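You operate a simulated robot arm through the tools that you are given. There is no shell and no other tool. Be economical: measure what you need, move in short steps, check, and stop when the job is done.

You run a simulated two-armed robot. Do the job below in one go: nothing can be reset, and whatever is moved stays where it is left.

JOB
Take the aluminium block on the right side of the press twenty-seven table and put it away on the third shelf from the top of the blue rack. Put the blue star knob on the left side of the press twenty-seven table away on the high step of the packing bench. Stack the brass block that says "57" from the left side of the press twenty-seven table on top of the brass block labelled "29". Take the job card from the waist shelf of the left rack and put it in the orange tray. Press the vent key two times. Put the red knob on the top of the assembly bench. Turn the press fifty-seven air knob to 0.6 MPa. Pick up the grey castor from the left side of the grey press table with one hand, pass it to the other hand and put it on the top of the grey press cabinet. Put the black weight on the far rack low shelf. Fetch the red strip and set it on the far rack low shelf. Take the green can and put it on the top of the green press cabinet. The order is free. Set down upright: grey castor, black weight, green can.

The check looks at the end state, three seconds after you hand in, the way a careful person would. Anything else that was tipped, shoved, dropped, spilled or broken makes it a failure.

ROBOT AND FRAMES
Two 7-joint arms with two-finger grippers on one trunk, on a base that drives. Base frame: it is fixed to the floor where the robot stands at the start and does not move with it; the origin is under the middle of the robot, x ahead of it, y to its left, z up; the surface under the hand at the start is at about z = 740. Readings come in mm, degrees, newtons and seconds.
The left shoulder is at the start at [50, 191, 1092], the right one opposite. With the tool pointing down near the work surface each hand reaches from about 100 to 740 mm from the robot's upright axis, wherever it stands, measured 20 degrees to its own side. Places, roughly: aluminium block (9x5x5 cm) [500, 200, 800]; black weight (8x5x7 cm) [3400, -8500, 900]; blue star knob (3x3x3 cm) [1400, 200, 800]; brass block [1500, 250, 750]; far rack low shelf [4300, -4800, 700]; green can (7x7x8 cm) [-1300, 3600, 800]; grey castor (5x5x10 cm) [-2300, 6400, 800]; high step of the packing bench (57x15 cm) [-860, 3660, 880]; job card [4000, 1500, 1000]; orange tray (20x27x6 cm) [4100, -1000, 900]; press fifty-seven air knob [-1200, 6800, 600]; red knob (5x5x5 cm) [-1400, 6600, 800]; red strip (3x7x2 cm) [3200, -8500, 900]; third shelf of the blue rack [-2900, -400, 900]; top of the assembly bench (18x29 cm) [180, 8520, 800]; top of the green press cabinet [-1700, 2500, 1100]; top of the grey press cabinet [-2900, 6700, 1100]; vent key [4200, 3700, 900]. Payload 2.69 kg a hand.
The tool frame of a hand sits at the grasp point between the pads (the TCP): z along the fingers, y along the line on which they close. The tips reach 20 mm beyond it. The gripper opens to 100 mm. The gripper's body begins 63 mm behind the TCP.
Orientation is that of the tool frame in the base frame, as a unit quaternion [w, x, y, z]. With the fingers straight down and closing along the base's y, the tool's x points along the base's -x, its y along +y and its z along -z.

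CONTROLS
- The arms move only by the tool play_rows. It takes "left_increments", "right_increments" or both (then of equal length, played together; a hand with none holds still); each is a list of rows, each a list of 7 numbers: the finger opening in mm, from 0 to 100, then the shift along the base's x, y, z in mm, then the turn, a rotation vector about the base's x, y, z in rad. In form: [[claw, dx, dy, dz, wx, wy, wz], ...]. A call has 1 to 12 rows; each row shifts and turns the commanded pose from where the row before left it. Each row takes 0.2 s and may step no farther than 50 mm and 8.6 degrees from the row before; otherwise, or with a gripper value out of range, the whole call is refused. A pose out of reach is approached as far as the arm can. The call stops where the force on the tool passes 40 N (or 10 N more than at its start, if that is more) or the arm is blocked; 0.2 s more then pass. The fingers move at their own pace (about 153 mm/s each) and stop on an object; they squeeze with about 23 N. The grip force told is the motor's: it shows also when the fingers shut on nothing. Time passes only in rows, and 0.2 s behind the last, so rows that do not move let the fingers close. It gives the time, the measured TCP pose, the force on the tool (base axes), the opening and the grip force at its end, in the units of the frame above (readings bear some noise), with the torque about the TCP (base axes, N m) and any sound that the robot's microphone picked up.
- Cameras (640 x 400 px; columns grow to the right, rows downward): "scene" is now at [118.9, 47.2, 1278.7]; the picture's right is [0.30, -0.95, 0.00], its down [-0.43, -0.14, -0.89] and it looks along [0.85, 0.27, -0.45] (base axes); focal length 277 px, centre (320, 200). "left" rides on the left gripper at [70, 19, -99] in its tool frame; the picture's right is [-0.26, 0.97, 0.00], its down [-0.75, -0.20, -0.63] and it looks along [-0.61, -0.16, 0.78] (tool axes); focal length 230 px, centre (320, 200). "right" rides on the right gripper at [70, -19, -99] in its tool frame; the picture's right is [0.26, 0.97, 0.00], its down [-0.75, 0.20, -0.63] and it looks along [-0.61, 0.16, 0.78] (tool axes); focal length 230 px, centre (320, 200). There is no depth. A picture from a camera that has moved, and an enlarged one, comes with that camera's place and axes in the base frame and with its lens. The place of the scene camera against the robot may be out by one fixed shift of up to 25 mm in any direction.
- snapshot(camera): a new picture of that camera. No time passes.
- slide_trunk(by): slides the trunk up (or, below 0, down) by that many mm; the arms and the scene camera ride with it, the base frame stays. It gives what a move gives, with no picture.
- steer(legs): drives the robot by 1 to 6 legs, each [ahead, left, turn to the left] in mm, mm and degrees, along the robot's own axes; the way and the turn of a leg run together, so that a leg with both is an arc; at most 1500 mm and 180 degrees a leg. The arms and the cameras ride along, it lands a little off, and it stops where it bumps. It gives what a move gives.
- aim_head(pan, tilt): turns the head with the scene camera to pan (to the left, within 80 degrees either way) and tilt (down, from -29 to 69), counted from straight ahead of the robot. It gives what a move gives.
- close_up(camera, box): a new picture of the part [left, top, right, bottom] of that camera's present view, enlarged. No time passes.
- finish_job(): hands the job in; it is judged then, once.

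Work in short steps. Places have to be worked out from the pictures, the camera data and where the tool is seen: move nearer, look again, correct. Check each grasp and each placing, and mend what went wrong. You have 535 turns and 336 pictures in all, those below and enlarged ones among them. Open the grippers and draw the arms clear of the work before you hand the job in, unless the task says otherwise.

The tools are called by a JSON object that holds its "api" and its "payload". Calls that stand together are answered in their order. play_rows: Moves the arms, as the interface text tells. Its arguments: {"type":"object","properties":{"left_increments":{"type":"array","items":{"type":"array","items":{"type":"number"}}},"right_increments":{"type":"array","items":{"type":"array","items":{"type":"number"}}}},"required":[]} The other tools are called the same way: slide_trunk (by) slides the trunk up or down; steer (legs) drives the base; aim_head (pan, tilt) turns the head that bears the scene camera; snapshot (camera) takes a picture; close_up (camera, box) takes an enlarged picture of a part of a camera's view; finish_job () hands the job in.

At the start:

```text
time_s: 0.0
left_position: [466.1, 373.0, 1075.7]
left_tcp_rot: [0.0, 0.0, 1.0, 0.0]
left_force: [0.1, 0.1, 0.3]
left_moment: [0.0, 0.03, -0.01]
left_finger_gap: 100.1
left_grasp_force: 0.1
right_position: [504.8, -25.9, 969.3]
right_tcp_rot: [0.0, 0.0, 1.0, 0.0]
right_force: [-0.2, -0.4, 0.1]
right_moment: [0.02, 0.01, -0.03]
right_finger_gap: 99.9
right_grasp_force: 0.0
trunk travel left (down, up): [-150.0, 173.0]
robot x, y, heading: [4.0, 2.2, 0.2]
head pan, tilt: [17.6, 27.1]
```

scene: 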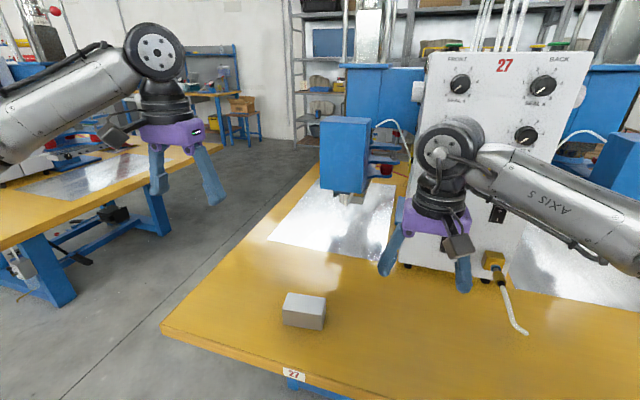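
right: 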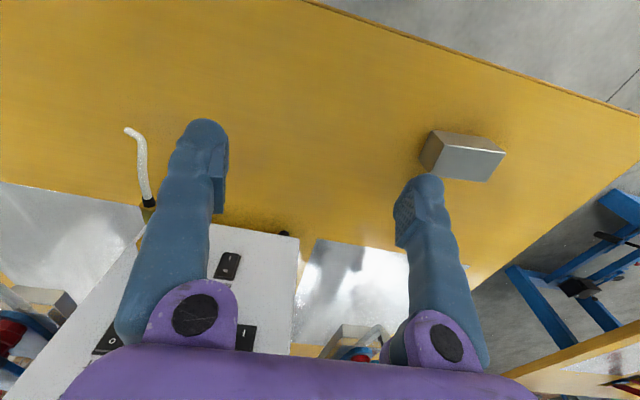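
left: 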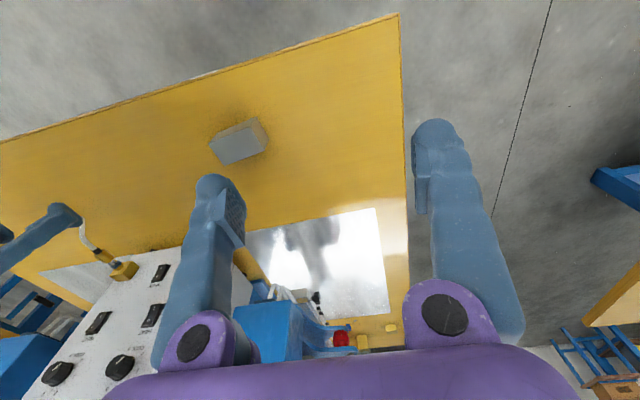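

The block appears at about [527, 213, 765]. I move the left hand above it and look from closer.

{"api": "play_rows", "payload": {"left_increments": [[100, 0, -32, -20, 0, 0, 0], [100, 0, -32, -20, 0, 0, 0], [100, 0, -32, -20, 0, 0, 0], [100, 0, -32, -20, 0, 0, 0], [100, 0, -32, -20, 0, 0, 0]]}}

{"api": "snapshot", "payload": {"camera": "left"}}

{"api": "close_up", "payload": {"camera": "scene", "box": [240, 260, 400, 360]}}

```text
time_s: 1.2
left_position: [464.7, 211.3, 974.0]
left_tcp_rot: [0.0, -0.001, 1.0, 0.0]
left_force: [-0.6, -0.4, -0.2]
left_moment: [-0.01, -0.03, -0.01]
left_finger_gap: 99.9
left_grasp_force: 0.0
right_position: [503.7, -25.6, 970.6]
right_tcp_rot: [0.0, 0.0, 1.0, 0.0]
right_force: [-0.2, 0.5, 0.0]
right_moment: [0.0, -0.02, -0.01]
right_finger_gap: 100.1
right_grasp_force: 0.1
trunk travel left (down, up): [-150.0, 173.0]
robot x, y, heading: [-1.1, 3.2, -0.1]
head pan, tilt: [17.6, 27.1]
```

```text
332 pictures are left
camera left: at [396.4, 233.4, 1073.2], right [0.26, 0.97, 0.0], down [0.75, -0.2, 0.63], along [0.61, -0.16, -0.78], focal length 230 px, centre (320, 200)
```

left: 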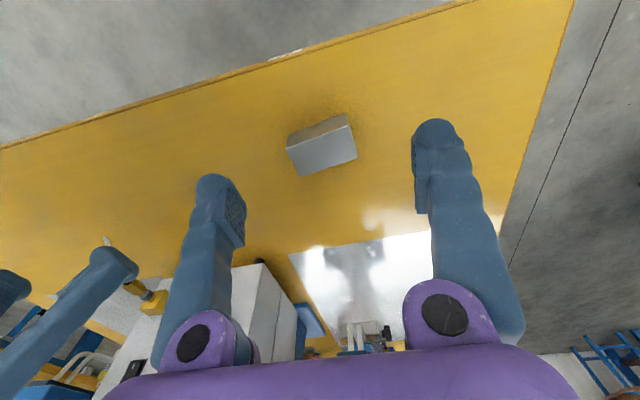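

```text
4.00 times, centred on (320, 310) of scene
camera zoom: at [119.3, 46.8, 1278.7], right [0.3, -0.95, 0.0], down [-0.43, -0.14, -0.89], along [0.85, 0.27, -0.46], focal length 1108 px, centre (320, -240)
```

zoom: 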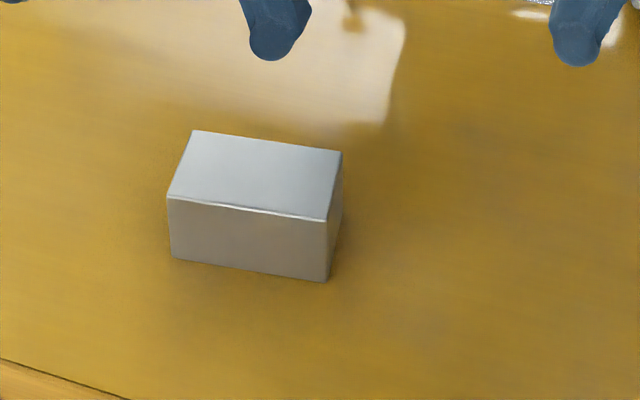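

Top-face estimates: scene camera says about (534, 215), hand camera about (539, 202), so the scene camera seems shifted. Before choosing a grasp I look around to learn the surroundings.

{"api": "aim_head", "payload": {"pan": 80, "tilt": 15}}

{"api": "snapshot", "payload": {"camera": "scene"}}

{"api": "aim_head", "payload": {"pan": -80, "tilt": 15}}

{"api": "snapshot", "payload": {"camera": "scene"}}

```text
time_s: 2.5
left_position: [464.7, 212.7, 975.1]
left_tcp_rot: [0.0, -0.001, 1.0, -0.001]
left_force: [-0.4, -0.4, 0.1]
left_moment: [0.0, 0.01, 0.0]
left_finger_gap: 100.1
left_grasp_force: 0.0
right_position: [503.9, -26.2, 970.1]
right_tcp_rot: [0.0, 0.0, 1.0, 0.0]
right_force: [0.1, 0.3, 0.5]
right_moment: [-0.03, 0.0, 0.02]
right_finger_gap: 100.3
right_grasp_force: 0.0
trunk travel left (down, up): [-150.0, 173.0]
robot x, y, heading: [1.8, 1.6, -0.0]
head pan, tilt: [80.0, 15.0]
```

```text
330 pictures are left
camera scene: at [48.0, 111.5, 1298.2], right [0.98, -0.17, 0.0], down [-0.05, -0.26, -0.97], along [0.17, 0.95, -0.26], focal length 277 px, centre (320, 200)
```

scene: 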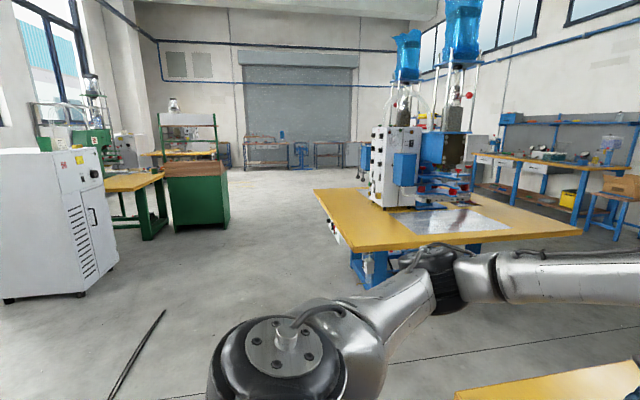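

```text
time_s: 5.0
left_position: [464.5, 211.8, 974.4]
left_tcp_rot: [0.0, -0.002, 1.0, 0.0]
left_force: [-0.7, 0.3, 0.1]
left_moment: [0.01, 0.01, -0.03]
left_finger_gap: 99.9
left_grasp_force: 0.0
right_position: [504.3, -25.9, 970.4]
right_tcp_rot: [0.0, 0.0, 1.0, 0.0]
right_force: [0.1, -0.5, 0.1]
right_moment: [-0.03, -0.02, -0.04]
right_finger_gap: 100.0
right_grasp_force: 0.0
trunk travel left (down, up): [-150.0, 173.0]
robot x, y, heading: [2.7, 0.1, -0.0]
head pan, tilt: [-80.0, 15.0]
```

```text
329 pictures are left
camera scene: at [48.0, -72.5, 1298.2], right [-0.98, -0.17, 0.0], down [-0.05, 0.25, -0.97], along [0.17, -0.95, -0.26], focal length 277 px, centre (320, 200)
```

scene: 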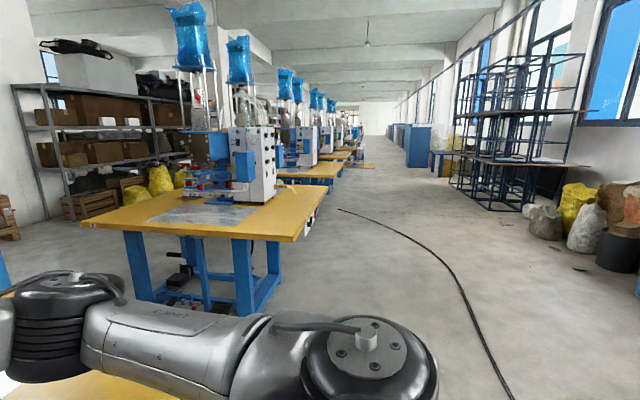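

I'll back off and turn around to see the blue rack before choosing how to grasp the block.

{"api": "aim_head", "payload": {"pan": 0, "tilt": 15}}

{"api": "steer", "payload": {"legs": [[-600, 0, 0], [0, 0, 180]]}}

{"api": "snapshot", "payload": {"camera": "scene"}}

```text
time_s: 6.5
left_position: [464.8, 213.0, 975.0]
left_tcp_rot: [0.0, -0.001, 1.0, -0.001]
left_force: [0.7, 0.9, 0.1]
left_moment: [-0.03, -0.03, 0.01]
left_finger_gap: 100.2
left_grasp_force: 0.1
right_position: [503.9, -26.1, 969.9]
right_tcp_rot: [0.0, 0.0, 1.0, 0.0]
right_force: [-0.3, 0.0, -0.3]
right_moment: [0.02, 0.01, -0.02]
right_finger_gap: 100.3
right_grasp_force: 0.0
trunk travel left (down, up): [-150.0, 173.0]
robot x, y, heading: [0.2, -1.1, 0.2]
head pan, tilt: [0.0, 15.0]
```

```text
time_s: 17.3
left_position: [-1043.4, -229.0, 974.9]
left_tcp_rot: [0.0, 1.0, 0.018, 0.0]
left_force: [-0.1, 0.1, 0.2]
left_moment: [-0.03, 0.0, 0.0]
left_finger_gap: 100.0
left_grasp_force: 0.1
right_position: [-1092.4, 8.0, 971.4]
right_tcp_rot: [0.0, 1.0, 0.018, 0.0]
right_force: [-0.4, -0.1, -1.1]
right_moment: [0.02, 0.05, 0.0]
right_finger_gap: 100.2
right_grasp_force: 0.0
trunk travel left (down, up): [-150.0, 173.0]
robot x, y, heading: [-587.6, 1.4, -177.8]
head pan, tilt: [0.0, 15.0]
```

```text
328 pictures are left
camera scene: at [-728.1, 14.5, 1298.2], right [-0.04, 1.0, 0.0], down [0.26, 0.01, -0.97], along [-0.97, -0.03, -0.26], focal length 277 px, centre (320, 200)
```

scene: 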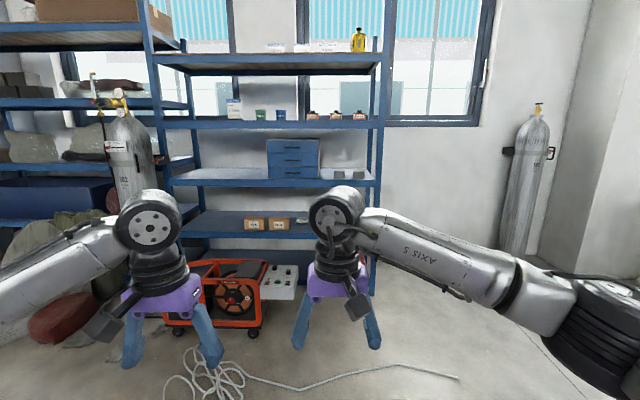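

The third shelf (z≈900) has ~400 mm clearance and its left half is empty: a grasp tilted ~40° with long block axis across will suit it. I drive back to the table.

{"api": "steer", "payload": {"legs": [[0, 0, 178], [600, 0, 0]]}}

{"api": "aim_head", "payload": {"pan": 15, "tilt": 40}}

{"api": "snapshot", "payload": {"camera": "left"}}

{"api": "snapshot", "payload": {"camera": "scene"}}

```text
time_s: 28.1
left_position: [471.6, 281.1, 974.2]
left_tcp_rot: [0.0, -0.033, 0.999, 0.0]
left_force: [0.6, 0.8, -0.4]
left_moment: [-0.01, 0.01, 0.02]
left_finger_gap: 100.2
left_grasp_force: 0.1
right_position: [524.8, 44.4, 970.5]
right_tcp_rot: [0.0, -0.032, 1.0, 0.0]
right_force: [-0.3, 0.8, 0.2]
right_moment: [-0.01, 0.02, 0.01]
right_finger_gap: 100.1
right_grasp_force: 0.0
trunk travel left (down, up): [-150.0, 173.0]
robot x, y, heading: [22.2, 41.3, 3.6]
head pan, tilt: [0.0, 15.0]
```

```text
time_s: 29.0
left_position: [470.2, 280.7, 975.7]
left_tcp_rot: [0.001, -0.032, 0.999, 0.0]
left_force: [0.2, -0.1, 1.0]
left_moment: [-0.01, 0.02, 0.01]
left_finger_gap: 100.3
left_grasp_force: 0.0
right_position: [524.8, 45.5, 970.8]
right_tcp_rot: [0.0, -0.032, 1.0, -0.001]
right_force: [-0.3, 0.2, 0.0]
right_moment: [-0.01, -0.04, 0.0]
right_finger_gap: 100.2
right_grasp_force: 0.0
trunk travel left (down, up): [-150.0, 173.0]
robot x, y, heading: [18.8, 40.6, 3.4]
head pan, tilt: [15.0, 40.0]
```

```text
327 pictures are left
camera left: at [400.2, 297.8, 1073.4], right [0.2, 0.98, 0.0], down [0.76, -0.15, 0.63], along [0.62, -0.12, -0.78], focal length 230 px, centre (320, 200)
```

left: 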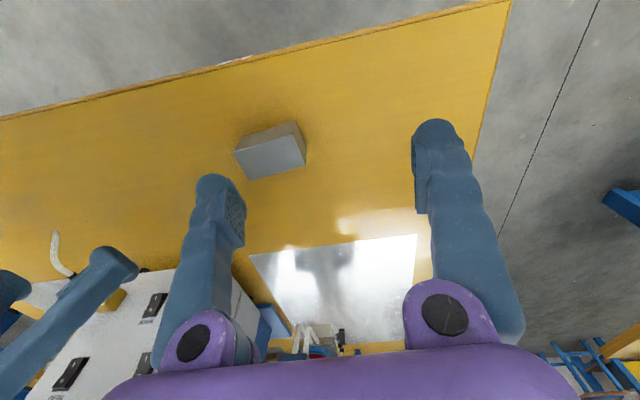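

```text
326 pictures are left
camera scene: at [131.7, 88.3, 1258.7], right [0.32, -0.95, 0.0], down [-0.61, -0.2, -0.77], along [0.73, 0.24, -0.64], focal length 277 px, centre (320, 200)
```

scene: 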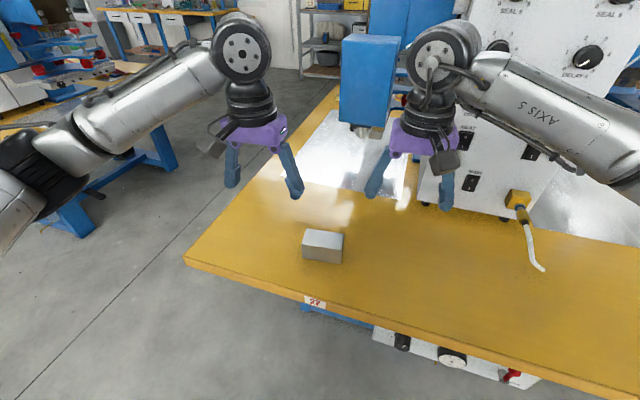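

Hand camera gives the block top centre (540, 202), long axis turned 5.7° from y, consistent with before; scene camera reads ~14 mm too far left. I tilt the left hand 40° forward and bring it behind the block.

{"api": "play_rows", "payload": {"left_increments": [[100, 0, -15, -16, 0.014, -0.139, 0.007], [100, 0, -15, -16, 0.014, -0.139, 0.007], [100, 0, -15, -16, 0.014, -0.139, 0.007], [100, 0, -15, -16, 0.014, -0.139, 0.007], [100, 0, -13, -16, 0.014, -0.139, 0.007]]}}

{"api": "snapshot", "payload": {"camera": "left"}}

```text
time_s: 30.2
left_position: [472.8, 207.9, 893.0]
left_tcp_rot: [0.343, -0.049, 0.938, 0.024]
left_force: [0.1, 0.1, -0.4]
left_moment: [0.01, -0.03, 0.0]
left_finger_gap: 100.0
left_grasp_force: 0.0
right_position: [524.0, 45.2, 970.5]
right_tcp_rot: [-0.001, -0.032, 0.999, 0.0]
right_force: [0.8, -0.6, -0.3]
right_moment: [0.02, -0.02, -0.02]
right_finger_gap: 99.8
right_grasp_force: 0.0
trunk travel left (down, up): [-150.0, 173.0]
robot x, y, heading: [19.2, 39.6, 3.8]
head pan, tilt: [15.0, 40.0]
```

```text
325 pictures are left
camera left: at [355.1, 216.0, 924.0], right [0.09, 0.98, 0.18], down [0.19, -0.19, 0.96], along [0.98, -0.06, -0.2], focal length 230 px, centre (320, 200)
```

left: 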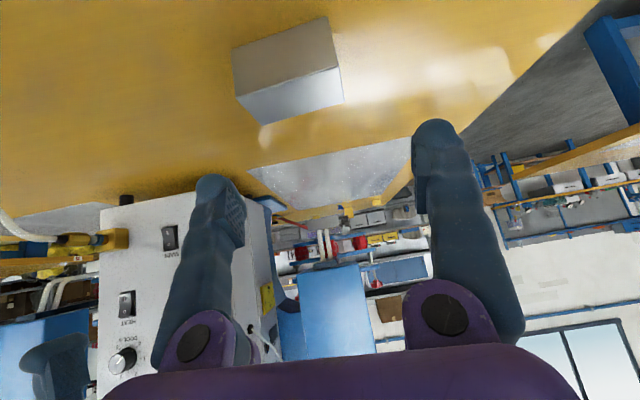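

Pose agrees (block centre ≈(540, 200)). I line up on the tool axis and advance to 50 mm short of the grasp, then look.

{"api": "play_rows", "payload": {"left_increments": [[100, 0, -14, -43, 0, 0, 0], [100, 17, 2, -20, 0, 0, 0], [100, 17, 2, -20, 0, 0, 0]]}}

{"api": "snapshot", "payload": {"camera": "left"}}

{"api": "close_up", "payload": {"camera": "scene", "box": [240, 160, 400, 260]}}

```text
time_s: 31.0
left_position: [506.2, 195.2, 812.2]
left_tcp_rot: [0.342, -0.047, 0.938, 0.023]
left_force: [-0.5, 0.3, -0.1]
left_moment: [0.0, 0.0, -0.01]
left_finger_gap: 99.9
left_grasp_force: 0.0
right_position: [524.6, 46.0, 970.0]
right_tcp_rot: [0.0, -0.031, 1.0, 0.0]
right_force: [-0.5, 0.5, -0.3]
right_moment: [0.0, 0.01, 0.01]
right_finger_gap: 100.1
right_grasp_force: 0.0
trunk travel left (down, up): [-150.0, 173.0]
robot x, y, heading: [13.7, 36.4, 3.6]
head pan, tilt: [15.0, 40.0]
```

```text
324 pictures are left
camera left: at [388.7, 204.4, 843.4], right [0.1, 0.98, 0.18], down [0.19, -0.19, 0.96], along [0.98, -0.06, -0.21], focal length 230 px, centre (320, 200)
```

left: 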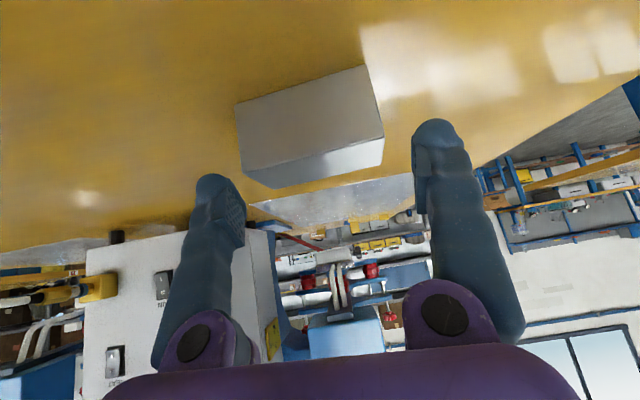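

```text
4.00 times, centred on (320, 210) of scene
camera zoom: at [131.8, 88.4, 1258.7], right [0.32, -0.95, 0.0], down [-0.61, -0.21, -0.77], along [0.73, 0.24, -0.64], focal length 1108 px, centre (320, 160)
```

zoom: 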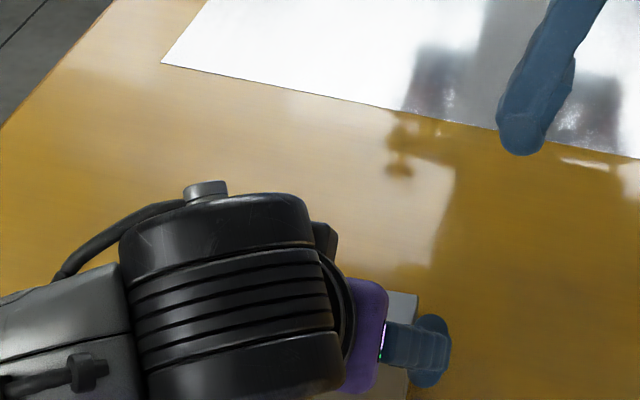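

Block centre projects to about y 200–202, the hand line aims at 199.4. I correct by 1 mm and advance to the grasp in small rows, then close.

{"api": "play_rows", "payload": {"left_increments": [[100, 8.5, 2, -10.7, 0, 0, 0], [100, 8.5, 1.2, -10.7, 0, 0, 0], [100, 8.5, 1.1, -10.7, 0, 0, 0], [100, 8.3, 1, -10.7, 0, 0, 0]]}}

{"api": "snapshot", "payload": {"camera": "left"}}

```text
time_s: 32.0
left_position: [540.3, 200.5, 780.7]
left_tcp_rot: [0.353, -0.048, 0.934, 0.019]
left_force: [-5.1, 1.3, 15.0]
left_moment: [-0.16, 0.1, -0.13]
left_finger_gap: 100.3
left_grasp_force: 0.3
right_position: [522.3, 45.0, 971.0]
right_tcp_rot: [0.0, -0.032, 0.999, 0.0]
right_force: [0.1, -0.7, -0.7]
right_moment: [0.0, 0.05, 0.04]
right_finger_gap: 99.9
right_grasp_force: 0.0
trunk travel left (down, up): [-150.0, 173.0]
robot x, y, heading: [17.4, 40.5, 3.7]
head pan, tilt: [15.0, 40.0]
stopped in row 4 (left hand): the force on the tool passed its limit at 44 N (the readings are from after the stop); the commanded pose is now the measured one
```

```text
322 pictures are left
camera left: at [421.4, 209.0, 808.3], right [0.09, 0.98, 0.17], down [0.17, -0.19, 0.97], along [0.98, -0.06, -0.18], focal length 230 px, centre (320, 200)
```

left: 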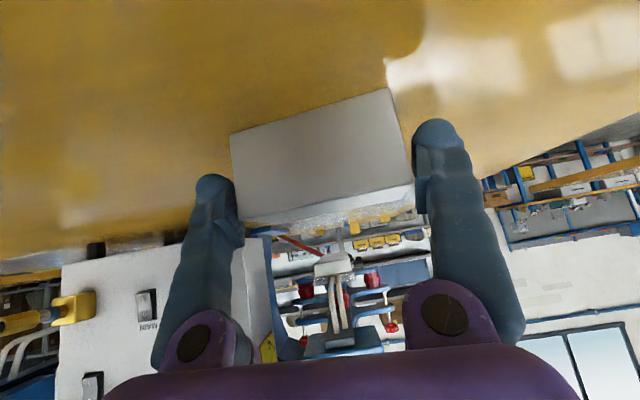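

The hand touched the block (pushed ~15 mm forward), so a 90 mm span grasp is too tight. I back off along the tool axis, and will instead turn the hand to point towards −y, so it closes across the 50 mm width.

{"api": "play_rows", "payload": {"left_increments": [[100, -16, -2, 19, 0, 0, 0], [100, -16, -2, 19, 0, 0, 0], [100, -16, -2, 19, 0, 0, 0], [100, -16, -2, 19, 0, 0, 0], [100, 0, 0, 45, 0, 0, 0]], "right_increments": [[100, -20, -40, 5, 0, 0, 0], [100, -20, -40, 5, 0, 0, 0], [100, -20, -40, 5, 0, 0, 0], [100, -20, -40, 5, 0, 0, 0], [100, -20, -40, 5, 0, 0, 0]]}}

{"api": "play_rows", "payload": {"left_increments": [[100, 6, 5, 0, 0, 0, -0.143], [100, 6, 5, 0, 0, 0, -0.143], [100, 6, 5, 0, 0, 0, -0.143], [100, 6, 5, 0, 0, 0, -0.143], [100, 6, 5, 0, 0, 0, -0.143], [100, 6, 5, 0, 0, 0, -0.143], [100, 6, 5, 0, 0, 0, -0.143], [100, 6, 5, 0, 0, 0, -0.143], [100, 6, 5, 0, 0, 0, -0.143], [100, 6, 5, 0, 0, 0, -0.143], [100, 6, 5, 0, 0, 0, -0.143]]}}

{"api": "snapshot", "payload": {"camera": "left"}}

{"api": "snapshot", "payload": {"camera": "scene"}}

```text
time_s: 33.2
left_position: [475.5, 192.8, 898.4]
left_tcp_rot: [0.349, -0.047, 0.936, 0.021]
left_force: [-0.8, -0.2, 0.1]
left_moment: [0.04, -0.01, 0.01]
left_finger_gap: 99.9
left_grasp_force: 0.0
right_position: [426.2, -158.2, 992.2]
right_tcp_rot: [0.0, -0.032, 0.999, 0.0]
right_force: [1.4, -0.4, 0.0]
right_moment: [-0.01, -0.01, -0.02]
right_finger_gap: 99.7
right_grasp_force: 0.0
trunk travel left (down, up): [-150.0, 173.0]
robot x, y, heading: [18.5, 38.0, 3.7]
head pan, tilt: [15.0, 40.0]
```

```text
time_s: 35.6
left_position: [540.7, 247.4, 899.1]
left_tcp_rot: [0.26, 0.63, 0.694, -0.233]
left_force: [0.1, 0.1, -0.2]
left_moment: [0.0, 0.0, -0.04]
left_finger_gap: 99.9
left_grasp_force: 0.1
right_position: [427.1, -157.7, 992.8]
right_tcp_rot: [0.001, -0.032, 0.999, 0.0]
right_force: [-0.1, 0.0, 0.1]
right_moment: [0.0, 0.02, 0.01]
right_finger_gap: 100.2
right_grasp_force: 0.0
trunk travel left (down, up): [-150.0, 173.0]
robot x, y, heading: [17.1, 37.5, 3.5]
head pan, tilt: [15.0, 40.0]
```

```text
321 pictures are left
camera left: at [548.1, 369.4, 927.2], right [0.98, -0.1, 0.17], down [-0.19, -0.17, 0.97], along [-0.06, -0.98, -0.19], focal length 230 px, centre (320, 200)
```

left: 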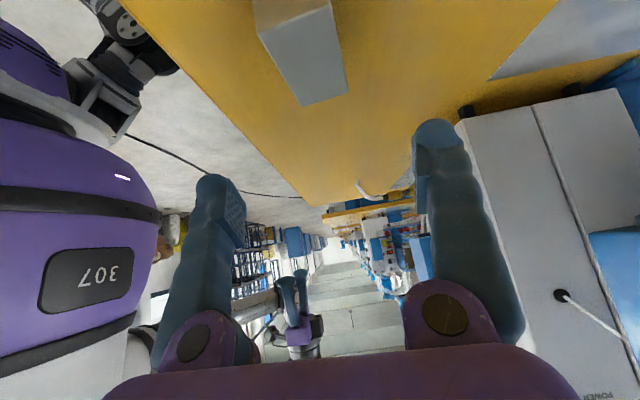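

```text
320 pictures are left
camera scene: at [131.7, 88.4, 1258.6], right [0.32, -0.95, 0.0], down [-0.61, -0.21, -0.77], along [0.73, 0.25, -0.64], focal length 277 px, centre (320, 200)
```

scene: 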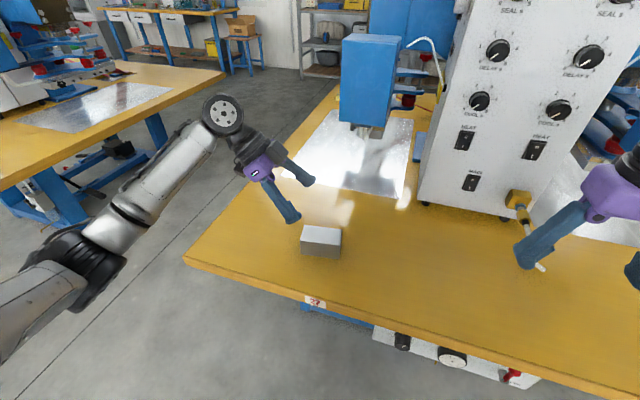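

From this view the block centre is (551, 208), long axis 9.4° off −y. I turn 3.5° more, line up 100 mm back on the tool axis, and advance half.

{"api": "play_rows", "payload": {"left_increments": [[100, 0, 12.5, -26, 0, 0, 0.03], [100, 0, 12.5, -27, 0, 0, 0.03], [100, 2, -16, -19, 0, 0, 0], [100, 3, -16, -19, 0, 0, 0]]}}

{"api": "snapshot", "payload": {"camera": "left"}}

```text
time_s: 36.6
left_position: [547.2, 241.7, 808.7]
left_tcp_rot: [0.269, 0.606, 0.714, -0.223]
left_force: [-0.3, -0.1, 0.3]
left_moment: [0.0, 0.02, 0.04]
left_finger_gap: 100.2
left_grasp_force: 0.0
right_position: [426.5, -158.0, 991.9]
right_tcp_rot: [0.0, -0.032, 0.999, 0.001]
right_force: [0.1, -0.3, 0.2]
right_moment: [0.01, -0.01, -0.03]
right_finger_gap: 100.2
right_grasp_force: 0.1
trunk travel left (down, up): [-150.0, 173.0]
robot x, y, heading: [21.1, 39.2, 3.6]
head pan, tilt: [15.0, 40.0]
```

```text
319 pictures are left
camera left: at [546.0, 362.3, 837.1], right [0.98, -0.04, 0.17], down [-0.18, -0.19, 0.97], along [0.0, -0.98, -0.19], focal length 230 px, centre (320, 200)
```

left: 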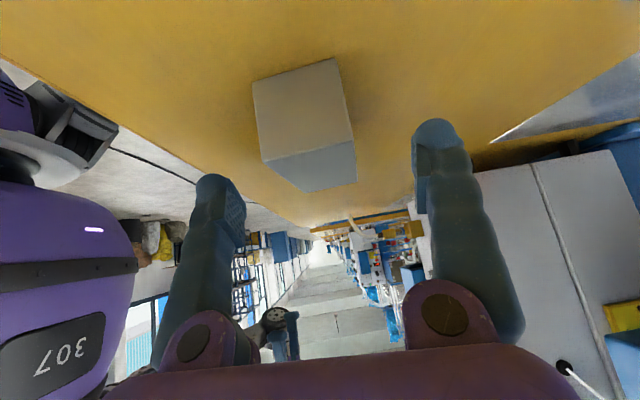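

The block sits centred between the fingers. Advance and close.

{"api": "play_rows", "payload": {"left_increments": [[100, 1, -8.5, -10, 0, 0, 0], [100, 1, -8.5, -10, 0, 0, 0], [100, 1, -8.5, -10, 0, 0, 0], [100, 1, -8.5, -9, 0, 0, 0], [30, 0, 0, 0, 0, 0, 0], [30, 0, 0, 0, 0, 0, 0], [30, 0, 0, 0, 0, 0, 0]]}}

```text
time_s: 38.2
left_position: [549.0, 206.9, 767.7]
left_tcp_rot: [0.267, 0.607, 0.714, -0.225]
left_force: [-0.1, 0.0, 0.3]
left_moment: [0.0, -0.03, -0.02]
left_finger_gap: 49.5
left_grasp_force: 23.1
right_position: [427.7, -157.0, 992.3]
right_tcp_rot: [0.0, -0.033, 0.999, 0.0]
right_force: [0.9, -0.4, 0.2]
right_moment: [-0.02, 0.01, 0.01]
right_finger_gap: 100.0
right_grasp_force: 0.1
trunk travel left (down, up): [-150.0, 173.0]
robot x, y, heading: [24.4, 37.2, 3.7]
head pan, tilt: [15.0, 40.0]
```

Grip holds at 49.5 mm. I lift, then turn the hand to point ahead of the robot.

{"api": "play_rows", "payload": {"left_increments": [[30, 0, 0, 40, 0, 0, 0], [30, 0, 0, 45, 0, 0, 0], [30, 0, 0, 45, 0, 0, 0], [30, 0, 0, 45, 0, 0, 0], [30, -10, 0, 10, 0, 0, 0]]}}

{"api": "play_rows", "payload": {"left_increments": [[30, -8, 2, 0, 0, 0, 0.1337], [30, -8, 2, 0, 0, 0, 0.1337], [30, -8, 2, 0, 0, 0, 0.1337], [30, -8, 2, 0, 0, 0, 0.1337], [30, -8, 2, 0, 0, 0, 0.1337], [30, -8, 2, 0, 0, 0, 0.1337], [30, -8, 2, 0, 0, 0, 0.1337], [30, -8, 2, 0, 0, 0, 0.1337], [30, -8, 2, 0, 0, 0, 0.1337], [30, -8, 2, 0, 0, 0, 0.1337], [30, -8, 2, 0, 0, 0, 0.1337]]}}

{"api": "snapshot", "payload": {"camera": "left"}}

```text
time_s: 39.4
left_position: [539.9, 205.7, 953.0]
left_tcp_rot: [0.268, 0.607, 0.713, -0.225]
left_force: [0.0, -0.2, 0.5]
left_moment: [0.0, -0.01, 0.02]
left_finger_gap: 30.0
left_grasp_force: 0.0
right_position: [427.1, -157.1, 993.0]
right_tcp_rot: [0.0, -0.031, 1.0, 0.001]
right_force: [0.1, -0.5, 0.3]
right_moment: [0.02, 0.02, 0.04]
right_finger_gap: 100.1
right_grasp_force: 0.0
trunk travel left (down, up): [-150.0, 173.0]
robot x, y, heading: [20.4, 39.1, 3.8]
head pan, tilt: [15.0, 40.0]
```

```text
time_s: 41.8
left_position: [452.6, 227.3, 951.4]
left_tcp_rot: [0.35, -0.03, 0.936, 0.014]
left_force: [-0.3, -0.1, 0.4]
left_moment: [0.01, 0.01, 0.0]
left_finger_gap: 30.0
left_grasp_force: 0.0
right_position: [426.4, -157.5, 992.6]
right_tcp_rot: [0.0, -0.033, 0.999, -0.001]
right_force: [0.2, 0.2, -1.1]
right_moment: [-0.02, -0.01, -0.01]
right_finger_gap: 100.1
right_grasp_force: 0.1
trunk travel left (down, up): [-150.0, 173.0]
robot x, y, heading: [21.8, 35.6, 3.8]
head pan, tilt: [15.0, 40.0]
```

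```text
318 pictures are left
camera left: at [334.7, 241.0, 980.8], right [0.13, 0.98, 0.17], down [0.17, -0.2, 0.97], along [0.98, -0.1, -0.19], focal length 230 px, centre (320, 200)
```

left: 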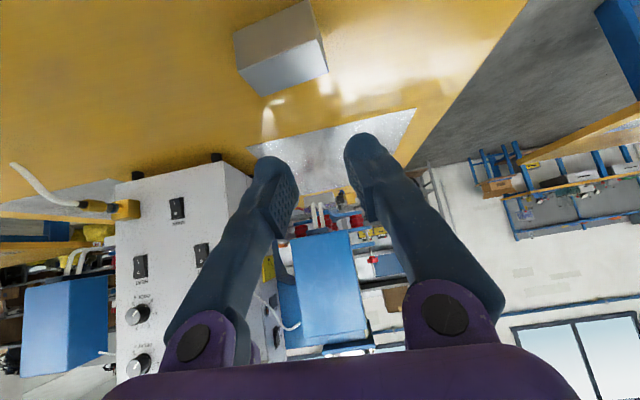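

The block stayed on the table – the grip slipped during the lift. I turn the hand back toward −y and look again.

{"api": "play_rows", "payload": {"left_increments": [[100, 8, 2, -4, 0, 0, -0.1337], [100, 8, 2, -4, 0, 0, -0.1337], [100, 8, 2, -4, 0, 0, -0.1337], [100, 8, 2, -4, 0, 0, -0.1337], [100, 8, 2, -4, 0, 0, -0.1337], [100, 8, 2, -4, 0, 0, -0.1337], [100, 8, 2, -4, 0, 0, -0.1337], [100, 8, 2, -4, 0, 0, -0.1337], [100, 8, 2, -4, 0, 0, -0.1337], [100, 8, 2, -4, 0, 0, -0.1337], [100, 8, 2, -4, 0, 0, -0.1337]]}}

{"api": "snapshot", "payload": {"camera": "left"}}

```text
time_s: 44.2
left_position: [542.1, 251.1, 909.4]
left_tcp_rot: [0.268, 0.608, 0.712, -0.226]
left_force: [-0.3, 0.3, 0.2]
left_moment: [-0.01, 0.01, 0.02]
left_finger_gap: 100.0
left_grasp_force: 0.0
right_position: [427.7, -156.4, 992.0]
right_tcp_rot: [0.0, -0.032, 0.999, 0.001]
right_force: [0.1, 0.3, -0.6]
right_moment: [-0.01, -0.04, 0.03]
right_finger_gap: 100.1
right_grasp_force: 0.0
trunk travel left (down, up): [-150.0, 173.0]
robot x, y, heading: [17.0, 40.9, 3.7]
head pan, tilt: [15.0, 40.0]
```

```text
317 pictures are left
camera left: at [541.9, 372.4, 938.2], right [0.98, -0.04, 0.17], down [-0.18, -0.18, 0.97], along [0.0, -0.98, -0.19], focal length 230 px, centre (320, 200)
```

left: 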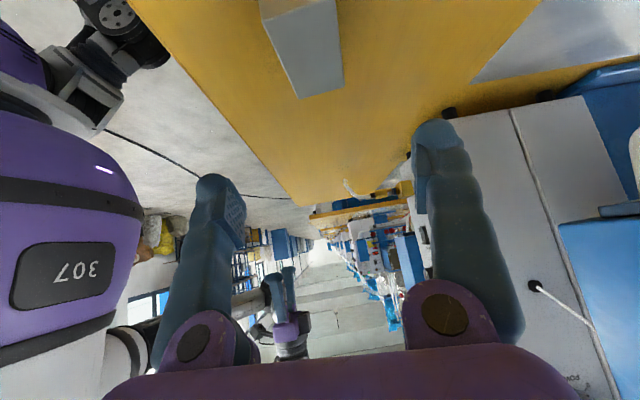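

The block is unmoved at about (554, 212). I regrasp with a full-close command and lift slowly.

{"api": "play_rows", "payload": {"left_increments": [[100, 2, 6, -40, 0, 0, 0], [100, 2, 6, -40, 0, 0, 0], [100, 2, -12.9, -15.1, 0, 0, 0], [100, 2, -12.9, -15.1, 0, 0, 0], [100, 2, -12.9, -15.1, 0, 0, 0], [100, 2, -12.9, -15.5, 0, 0, 0], [0, 0, 0, 0, 0, 0, 0], [0, 0, 0, 0, 0, 0, 0], [0, 0, 0, 0, 0, 0, 0], [0, 0, 0, 3, 0, 0, 0], [0, 0, 0, 5, 0, 0, 0], [0, 0, 0, 6, 0, 0, 0]]}}

{"api": "snapshot", "payload": {"camera": "left"}}

```text
time_s: 46.8
left_position: [552.1, 211.0, 782.1]
left_tcp_rot: [0.267, 0.607, 0.714, -0.225]
left_force: [0.7, -0.2, -5.9]
left_moment: [0.06, 0.02, -0.02]
left_finger_gap: 49.4
left_grasp_force: 22.8
right_position: [426.6, -156.9, 992.7]
right_tcp_rot: [0.0, -0.033, 0.999, 0.0]
right_force: [-0.4, -0.1, -0.4]
right_moment: [0.04, 0.04, -0.01]
right_finger_gap: 100.3
right_grasp_force: 0.1
trunk travel left (down, up): [-150.0, 173.0]
robot x, y, heading: [20.7, 38.4, 3.6]
head pan, tilt: [15.0, 40.0]
```

```text
316 pictures are left
camera left: at [552.1, 332.9, 811.8], right [0.98, -0.04, 0.17], down [-0.18, -0.19, 0.97], along [0.0, -0.98, -0.19], focal length 230 px, centre (320, 200)
```

left: 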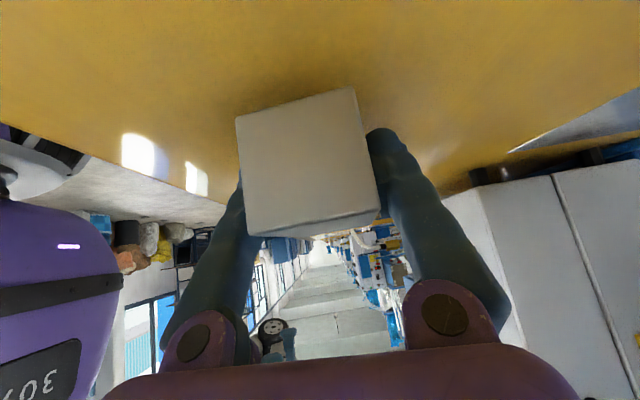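

Now it carries 5.9 N – held. I lift gently.

{"api": "play_rows", "payload": {"left_increments": [[0, 0, 0, 10, 0, 0, 0], [0, 0, 0, 15, 0, 0, 0], [0, 0, 0, 18, 0, 0, 0], [0, 0, 0, 18, 0, 0, 0], [0, 0, 0, 18, 0, 0, 0], [0, 0, 0, 18, 0, 0, 0], [0, 0, 0, 18, 0, 0, 0], [0, 0, 0, 18, 0, 0, 0], [0, 0, 0, 15, 0, 0, 0], [0, 0, 0, 10, 0, 0, 0]]}}

{"api": "play_rows", "payload": {"left_increments": [[0, -4, 2, 0, 0, 0, 0.06], [0, -8, 2, 0, 0, 0, 0.12], [0, -8, 2, 0, 0, 0, 0.14], [0, -8, 2, 0, 0, 0, 0.14], [0, -8, 2, 0, 0, 0, 0.14], [0, -8, 2, 0, 0, 0, 0.14], [0, -8, 2, 0, 0, 0, 0.14], [0, -8, 2, 0, 0, 0, 0.14], [0, -8, 2, 0, 0, 0, 0.14], [0, -8, 2, 0, 0, 0, 0.14], [0, -8, 2, 0, 0, 0, 0.11], [0, -8, 2, 0, 0, 0, 0.06]]}}

{"api": "snapshot", "payload": {"camera": "left"}}

```text
time_s: 49.0
left_position: [552.7, 210.8, 940.8]
left_tcp_rot: [0.268, 0.607, 0.714, -0.225]
left_force: [-0.7, 0.1, -5.0]
left_moment: [0.04, 0.0, 0.0]
left_finger_gap: 49.3
left_grasp_force: 23.2
right_position: [426.6, -157.1, 992.3]
right_tcp_rot: [-0.001, -0.032, 0.999, 0.0]
right_force: [-0.5, 0.0, 0.3]
right_moment: [-0.01, 0.0, 0.0]
right_finger_gap: 100.0
right_grasp_force: 0.1
trunk travel left (down, up): [-150.0, 173.0]
robot x, y, heading: [22.1, 37.9, 3.7]
head pan, tilt: [15.0, 40.0]
```

```text
time_s: 51.6
left_position: [459.1, 235.7, 939.2]
left_tcp_rot: [0.348, -0.029, 0.937, 0.013]
left_force: [-0.2, 1.2, -6.3]
left_moment: [0.0, 0.04, 0.01]
left_finger_gap: 49.2
left_grasp_force: 22.9
right_position: [426.5, -157.4, 992.5]
right_tcp_rot: [0.0, -0.033, 0.999, 0.001]
right_force: [-0.6, 0.3, -0.5]
right_moment: [0.04, 0.01, -0.03]
right_finger_gap: 99.8
right_grasp_force: 0.1
trunk travel left (down, up): [-150.0, 173.0]
robot x, y, heading: [21.0, 40.5, 3.6]
head pan, tilt: [15.0, 40.0]
```

```text
315 pictures are left
camera left: at [342.3, 248.6, 968.8], right [0.13, 0.98, 0.17], down [0.17, -0.19, 0.97], along [0.98, -0.1, -0.19], focal length 230 px, centre (320, 200)
```

left: 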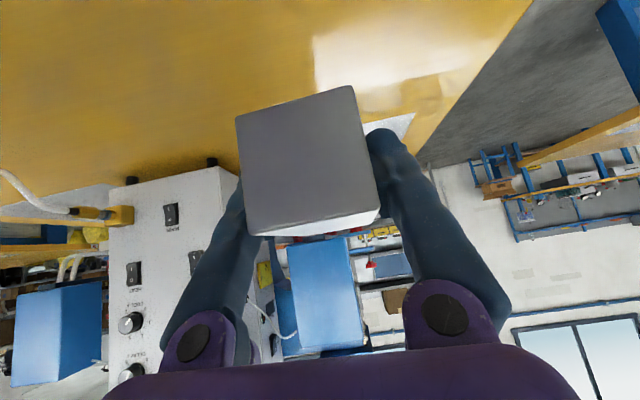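

Held well. Now to the blue rack: back off, turn around, approach to ~800 mm, then look.

{"api": "steer", "payload": {"legs": [[-600, 0, 0], [0, 0, 176], [900, 550, 0]]}}

{"api": "aim_head", "payload": {"pan": 5, "tilt": 25}}

{"api": "snapshot", "payload": {"camera": "scene"}}

```text
time_s: 67.3
left_position: [-1878.4, -793.3, 939.2]
left_tcp_rot: [0.011, 0.937, 0.024, -0.35]
left_force: [0.8, -0.5, -5.9]
left_moment: [-0.02, -0.06, -0.01]
left_finger_gap: 49.0
left_grasp_force: 23.7
right_position: [-1841.2, -401.3, 992.2]
right_tcp_rot: [0.001, 1.0, 0.026, 0.001]
right_force: [0.6, 0.4, 0.1]
right_moment: [0.0, 0.02, 0.0]
right_finger_gap: 99.8
right_grasp_force: 0.0
trunk travel left (down, up): [-150.0, 173.0]
robot x, y, heading: [-1437.8, -599.4, -177.0]
head pan, tilt: [15.0, 40.0]
```

```text
time_s: 68.1
left_position: [-1877.5, -793.2, 938.5]
left_tcp_rot: [0.011, 0.937, 0.022, -0.349]
left_force: [-0.3, 0.6, -5.7]
left_moment: [-0.01, -0.01, 0.0]
left_finger_gap: 49.2
left_grasp_force: 23.2
right_position: [-1840.1, -401.0, 992.0]
right_tcp_rot: [-0.001, 1.0, 0.026, 0.0]
right_force: [-0.9, -0.2, -0.8]
right_moment: [0.02, 0.0, -0.03]
right_finger_gap: 100.0
right_grasp_force: 0.1
trunk travel left (down, up): [-150.0, 173.0]
robot x, y, heading: [-1439.0, -603.7, -177.0]
head pan, tilt: [5.0, 25.0]
```

```text
314 pictures are left
camera scene: at [-1575.1, -597.4, 1281.8], right [-0.14, 0.99, 0.0], down [0.42, 0.06, -0.91], along [-0.9, -0.13, -0.42], focal length 277 px, centre (320, 200)
```

scene: 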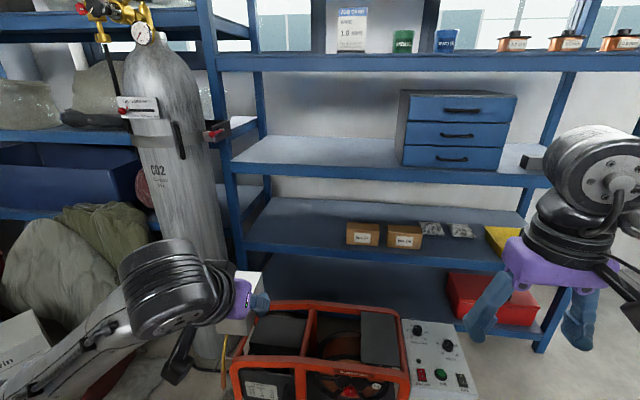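

A generator stands on the floor in front of the rack, so base approach is limited. I look down to judge its distance and my base outline.

{"api": "aim_head", "payload": {"pan": 0, "tilt": 60}}

{"api": "snapshot", "payload": {"camera": "scene"}}

```text
time_s: 69.1
left_position: [-1878.4, -792.8, 939.7]
left_tcp_rot: [0.011, 0.937, 0.023, -0.349]
left_force: [-0.3, 0.5, -5.6]
left_moment: [-0.03, -0.04, -0.02]
left_finger_gap: 49.3
left_grasp_force: 23.6
right_position: [-1840.0, -400.6, 991.2]
right_tcp_rot: [0.001, 1.0, 0.026, 0.0]
right_force: [-0.3, 0.2, 0.5]
right_moment: [-0.01, 0.02, 0.01]
right_finger_gap: 99.8
right_grasp_force: 0.1
trunk travel left (down, up): [-150.0, 173.0]
robot x, y, heading: [-1431.1, -604.3, -177.1]
head pan, tilt: [0.0, 60.0]
```

```text
313 pictures are left
camera scene: at [-1550.4, -588.1, 1231.9], right [-0.05, 1.0, 0.0], down [0.86, 0.05, -0.5], along [-0.5, -0.03, -0.87], focal length 277 px, centre (320, 200)
```

scene: 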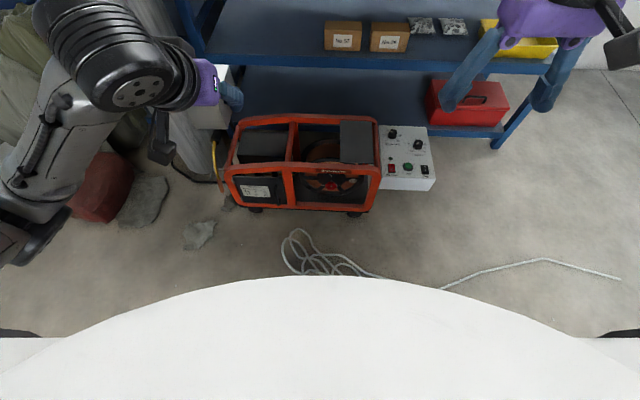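

The generator front is at x≈−2200, which blocks reaching the left half; the rack's right part has free floor. I move right (to y≈+200) and look at the right end of the shelf.

{"api": "steer", "payload": {"legs": [[0, -800, -3], [350, 0, 0]]}}

{"api": "aim_head", "payload": {"pan": 0, "tilt": 30}}

{"api": "snapshot", "payload": {"camera": "scene"}}

```text
time_s: 78.4
left_position: [-2259.6, 32.5, 939.9]
left_tcp_rot: [0.002, 0.937, -0.003, -0.349]
left_force: [-0.5, -0.1, -4.8]
left_moment: [0.02, -0.05, 0.0]
left_finger_gap: 49.3
left_grasp_force: 23.3
right_position: [-2199.8, 421.4, 992.0]
right_tcp_rot: [0.0, 1.0, -0.002, 0.0]
right_force: [-0.7, 0.3, 0.5]
right_moment: [0.03, 0.0, 0.01]
right_finger_gap: 100.0
right_grasp_force: 0.1
trunk travel left (down, up): [-150.0, 173.0]
robot x, y, heading: [-1806.0, 199.4, 179.7]
head pan, tilt: [0.0, 60.0]
```

```text
time_s: 79.3
left_position: [-2259.5, 32.2, 940.2]
left_tcp_rot: [0.002, 0.937, -0.005, -0.349]
left_force: [0.1, -0.1, -5.1]
left_moment: [-0.02, -0.01, -0.01]
left_finger_gap: 49.4
left_grasp_force: 23.5
right_position: [-2198.2, 421.1, 991.7]
right_tcp_rot: [-0.001, 1.0, -0.001, 0.0]
right_force: [0.6, 0.8, 0.6]
right_moment: [0.01, -0.04, 0.01]
right_finger_gap: 100.0
right_grasp_force: 0.0
trunk travel left (down, up): [-150.0, 173.0]
robot x, y, heading: [-1806.9, 198.5, 179.7]
head pan, tilt: [0.0, 30.0]
```

```text
312 pictures are left
camera scene: at [-1945.3, 217.3, 1273.8], right [0.0, 1.0, 0.0], down [0.5, 0.0, -0.87], along [-0.87, 0.0, -0.5], focal length 277 px, centre (320, 200)
```

scene: 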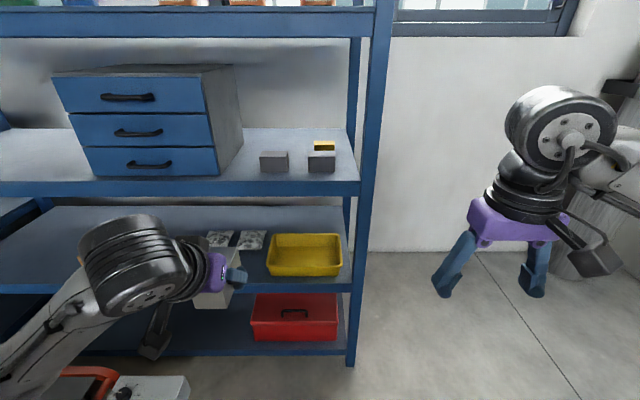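

On the right there is a free gap between the drawers and the first grey block, at about y −97…18, shelf edge x≈−2670. I raise the block and drive 280 mm closer.

{"api": "play_rows", "payload": {"left_increments": [[0, 0, 0, 10, 0, 0, 0], [0, 0, 0, 15, 0, 0, 0], [0, 0, 0, 15, 0, 0, 0], [0, 0, 0, 15, 0, 0, 0], [0, 0, 0, 10, 0, 0, 0]]}}

{"api": "steer", "payload": {"legs": [[260, 0, 0.3]]}}

{"api": "aim_head", "payload": {"pan": 15, "tilt": 30}}

{"api": "snapshot", "payload": {"camera": "scene"}}

{"api": "snapshot", "payload": {"camera": "left"}}

```text
time_s: 80.5
left_position: [-2259.1, 31.6, 1004.7]
left_tcp_rot: [0.001, 0.937, -0.004, -0.349]
left_force: [-0.1, -0.1, -5.8]
left_moment: [-0.01, -0.04, 0.0]
left_finger_gap: 49.4
left_grasp_force: 22.9
right_position: [-2198.6, 421.7, 991.7]
right_tcp_rot: [0.0, 1.0, -0.001, -0.001]
right_force: [-0.1, -1.0, -0.7]
right_moment: [0.0, 0.01, 0.01]
right_finger_gap: 100.0
right_grasp_force: 0.1
trunk travel left (down, up): [-150.0, 173.0]
robot x, y, heading: [-1802.9, 197.0, 179.7]
head pan, tilt: [0.0, 30.0]
```

```text
time_s: 82.4
left_position: [-2522.6, 24.3, 1005.8]
left_tcp_rot: [0.004, 0.937, 0.002, -0.349]
left_force: [-0.4, 0.5, -6.1]
left_moment: [0.02, -0.05, 0.02]
left_finger_gap: 49.4
left_grasp_force: 23.0
right_position: [-2466.1, 414.1, 991.5]
right_tcp_rot: [0.0, 1.0, 0.005, 0.001]
right_force: [0.6, -0.2, 0.2]
right_moment: [0.01, 0.0, 0.0]
right_finger_gap: 99.9
right_grasp_force: 0.0
trunk travel left (down, up): [-150.0, 173.0]
robot x, y, heading: [-2067.8, 196.9, -179.3]
head pan, tilt: [0.0, 30.0]
```

```text
time_s: 83.2
left_position: [-2521.0, 24.3, 1004.4]
left_tcp_rot: [0.004, 0.937, 0.002, -0.349]
left_force: [-0.1, 0.7, -5.0]
left_moment: [0.01, -0.03, 0.02]
left_finger_gap: 49.3
left_grasp_force: 23.1
right_position: [-2465.3, 413.9, 992.1]
right_tcp_rot: [0.0, 1.0, 0.005, -0.001]
right_force: [0.4, 0.2, -0.1]
right_moment: [-0.04, 0.0, -0.01]
right_finger_gap: 100.1
right_grasp_force: 0.0
trunk travel left (down, up): [-150.0, 173.0]
robot x, y, heading: [-2071.9, 196.8, -179.0]
head pan, tilt: [15.0, 30.0]
```

```text
311 pictures are left
camera scene: at [-2206.1, 191.2, 1273.9], right [-0.27, 0.96, 0.0], down [0.48, 0.13, -0.87], along [-0.83, -0.23, -0.5], focal length 277 px, centre (320, 200)
```

scene: 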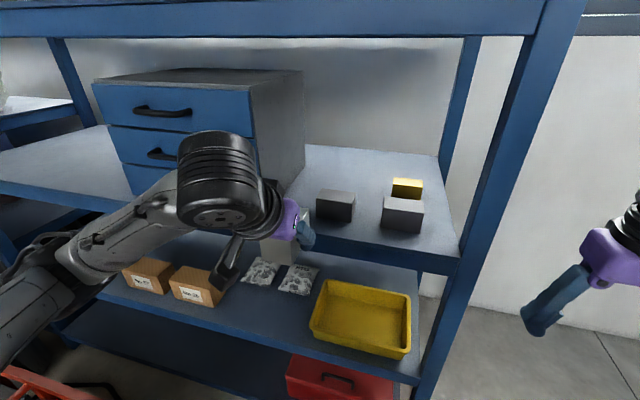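

```text
310 pictures are left
camera left: at [-2403.0, 8.8, 1033.8], right [-0.19, -0.97, 0.17], down [-0.16, 0.2, 0.97], along [-0.97, 0.15, -0.19], focal length 230 px, centre (320, 200)
```

left: 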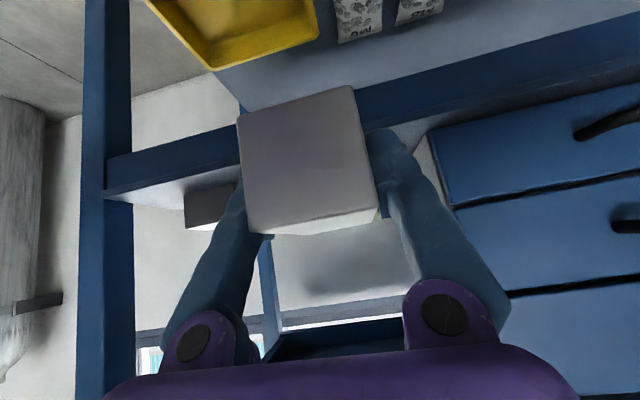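

Shelf top z≈916, edge x≈−2645, free gap y −98…41. I move the block to above (−2705, −30) gently.

{"api": "play_rows", "payload": {"left_increments": [[0, -8, -3, 0, 0, 0, 0], [0, -15, -4.6, 0, 0, 0, 0], [0, -16, -4.6, 0, 0, 0, 0], [0, -16, -4.6, 0, 0, 0, 0], [0, -17, -4.6, 0, 0, 0, 0], [0, -17, -4.6, 0, 0, 0, 0], [0, -17, -4.6, 0, 0, 0, 0], [0, -17, -4.6, 0, 0, 0, 0], [0, -17, -4.6, 0, 0, 0, 0], [0, -17, -4.6, 0, 0, 0, 0], [0, -17, -4.6, 0, 0, 0, 0], [0, -10, -4.6, 0, 0, 0, 0]]}}

{"api": "snapshot", "payload": {"camera": "scene"}}

{"api": "snapshot", "payload": {"camera": "left"}}

```text
time_s: 85.8
left_position: [-2706.9, -30.4, 1004.1]
left_tcp_rot: [0.003, 0.937, 0.003, -0.349]
left_force: [0.2, 0.0, -5.4]
left_moment: [-0.02, -0.04, 0.02]
left_finger_gap: 49.5
left_grasp_force: 23.0
right_position: [-2466.9, 414.4, 991.4]
right_tcp_rot: [0.001, 1.0, 0.006, 0.0]
right_force: [-0.7, -0.4, 0.3]
right_moment: [-0.01, -0.01, -0.03]
right_finger_gap: 99.9
right_grasp_force: 0.1
trunk travel left (down, up): [-150.0, 173.0]
robot x, y, heading: [-2069.1, 196.0, -179.3]
head pan, tilt: [15.0, 30.0]
```

```text
309 pictures are left
camera scene: at [-2206.4, 191.0, 1273.9], right [-0.27, 0.96, 0.0], down [0.48, 0.13, -0.87], along [-0.83, -0.23, -0.5], focal length 277 px, centre (320, 200)
```

scene: 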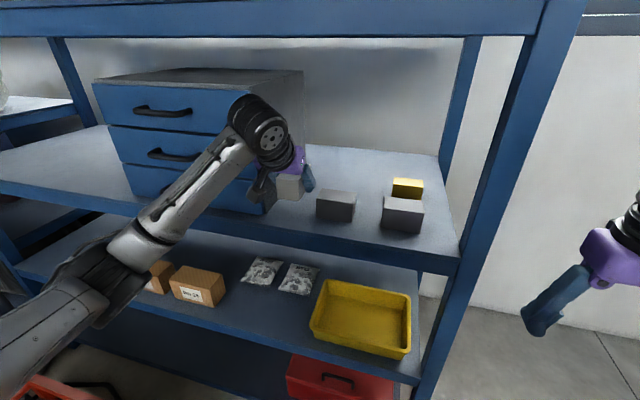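

```text
308 pictures are left
camera left: at [-2587.9, -45.4, 1033.4], right [-0.19, -0.97, 0.17], down [-0.16, 0.2, 0.97], along [-0.97, 0.15, -0.19], focal length 230 px, centre (320, 200)
```

left: 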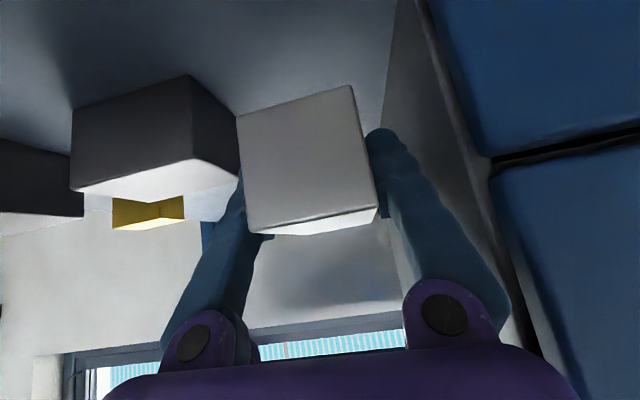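

Gap measured at y −86…39; my block at −30 fits (I shift 6 mm right). I lower to just above the shelf.

{"api": "play_rows", "payload": {"left_increments": [[0, 0, 3, -8, 0, 0, 0], [0, 0, 3, -12, 0, 0, 0], [0, 0, 0, -12, 0, 0, 0], [0, 0, 0, -10, 0, 0, 0], [0, 0, 0, -6, 0, 0, 0], [0, 0, 0, -4, 0, 0, 0], [0, 0, 0, -3, 0, 0, 0], [0, 0, 0, -3, 0, 0, 0]]}}

```text
time_s: 87.6
left_position: [-2704.8, -23.2, 952.2]
left_tcp_rot: [0.003, 0.936, 0.003, -0.353]
left_force: [-3.2, -3.5, 23.5]
left_moment: [0.23, 0.02, 0.0]
left_finger_gap: 49.7
left_grasp_force: 23.2
right_position: [-2466.1, 414.6, 993.1]
right_tcp_rot: [-0.001, 1.0, 0.006, 0.0]
right_force: [-1.3, 0.4, 0.2]
right_moment: [0.02, 0.01, -0.03]
right_finger_gap: 99.8
right_grasp_force: 0.1
trunk travel left (down, up): [-150.0, 173.0]
robot x, y, heading: [-2071.0, 202.5, -179.2]
head pan, tilt: [15.0, 30.0]
```

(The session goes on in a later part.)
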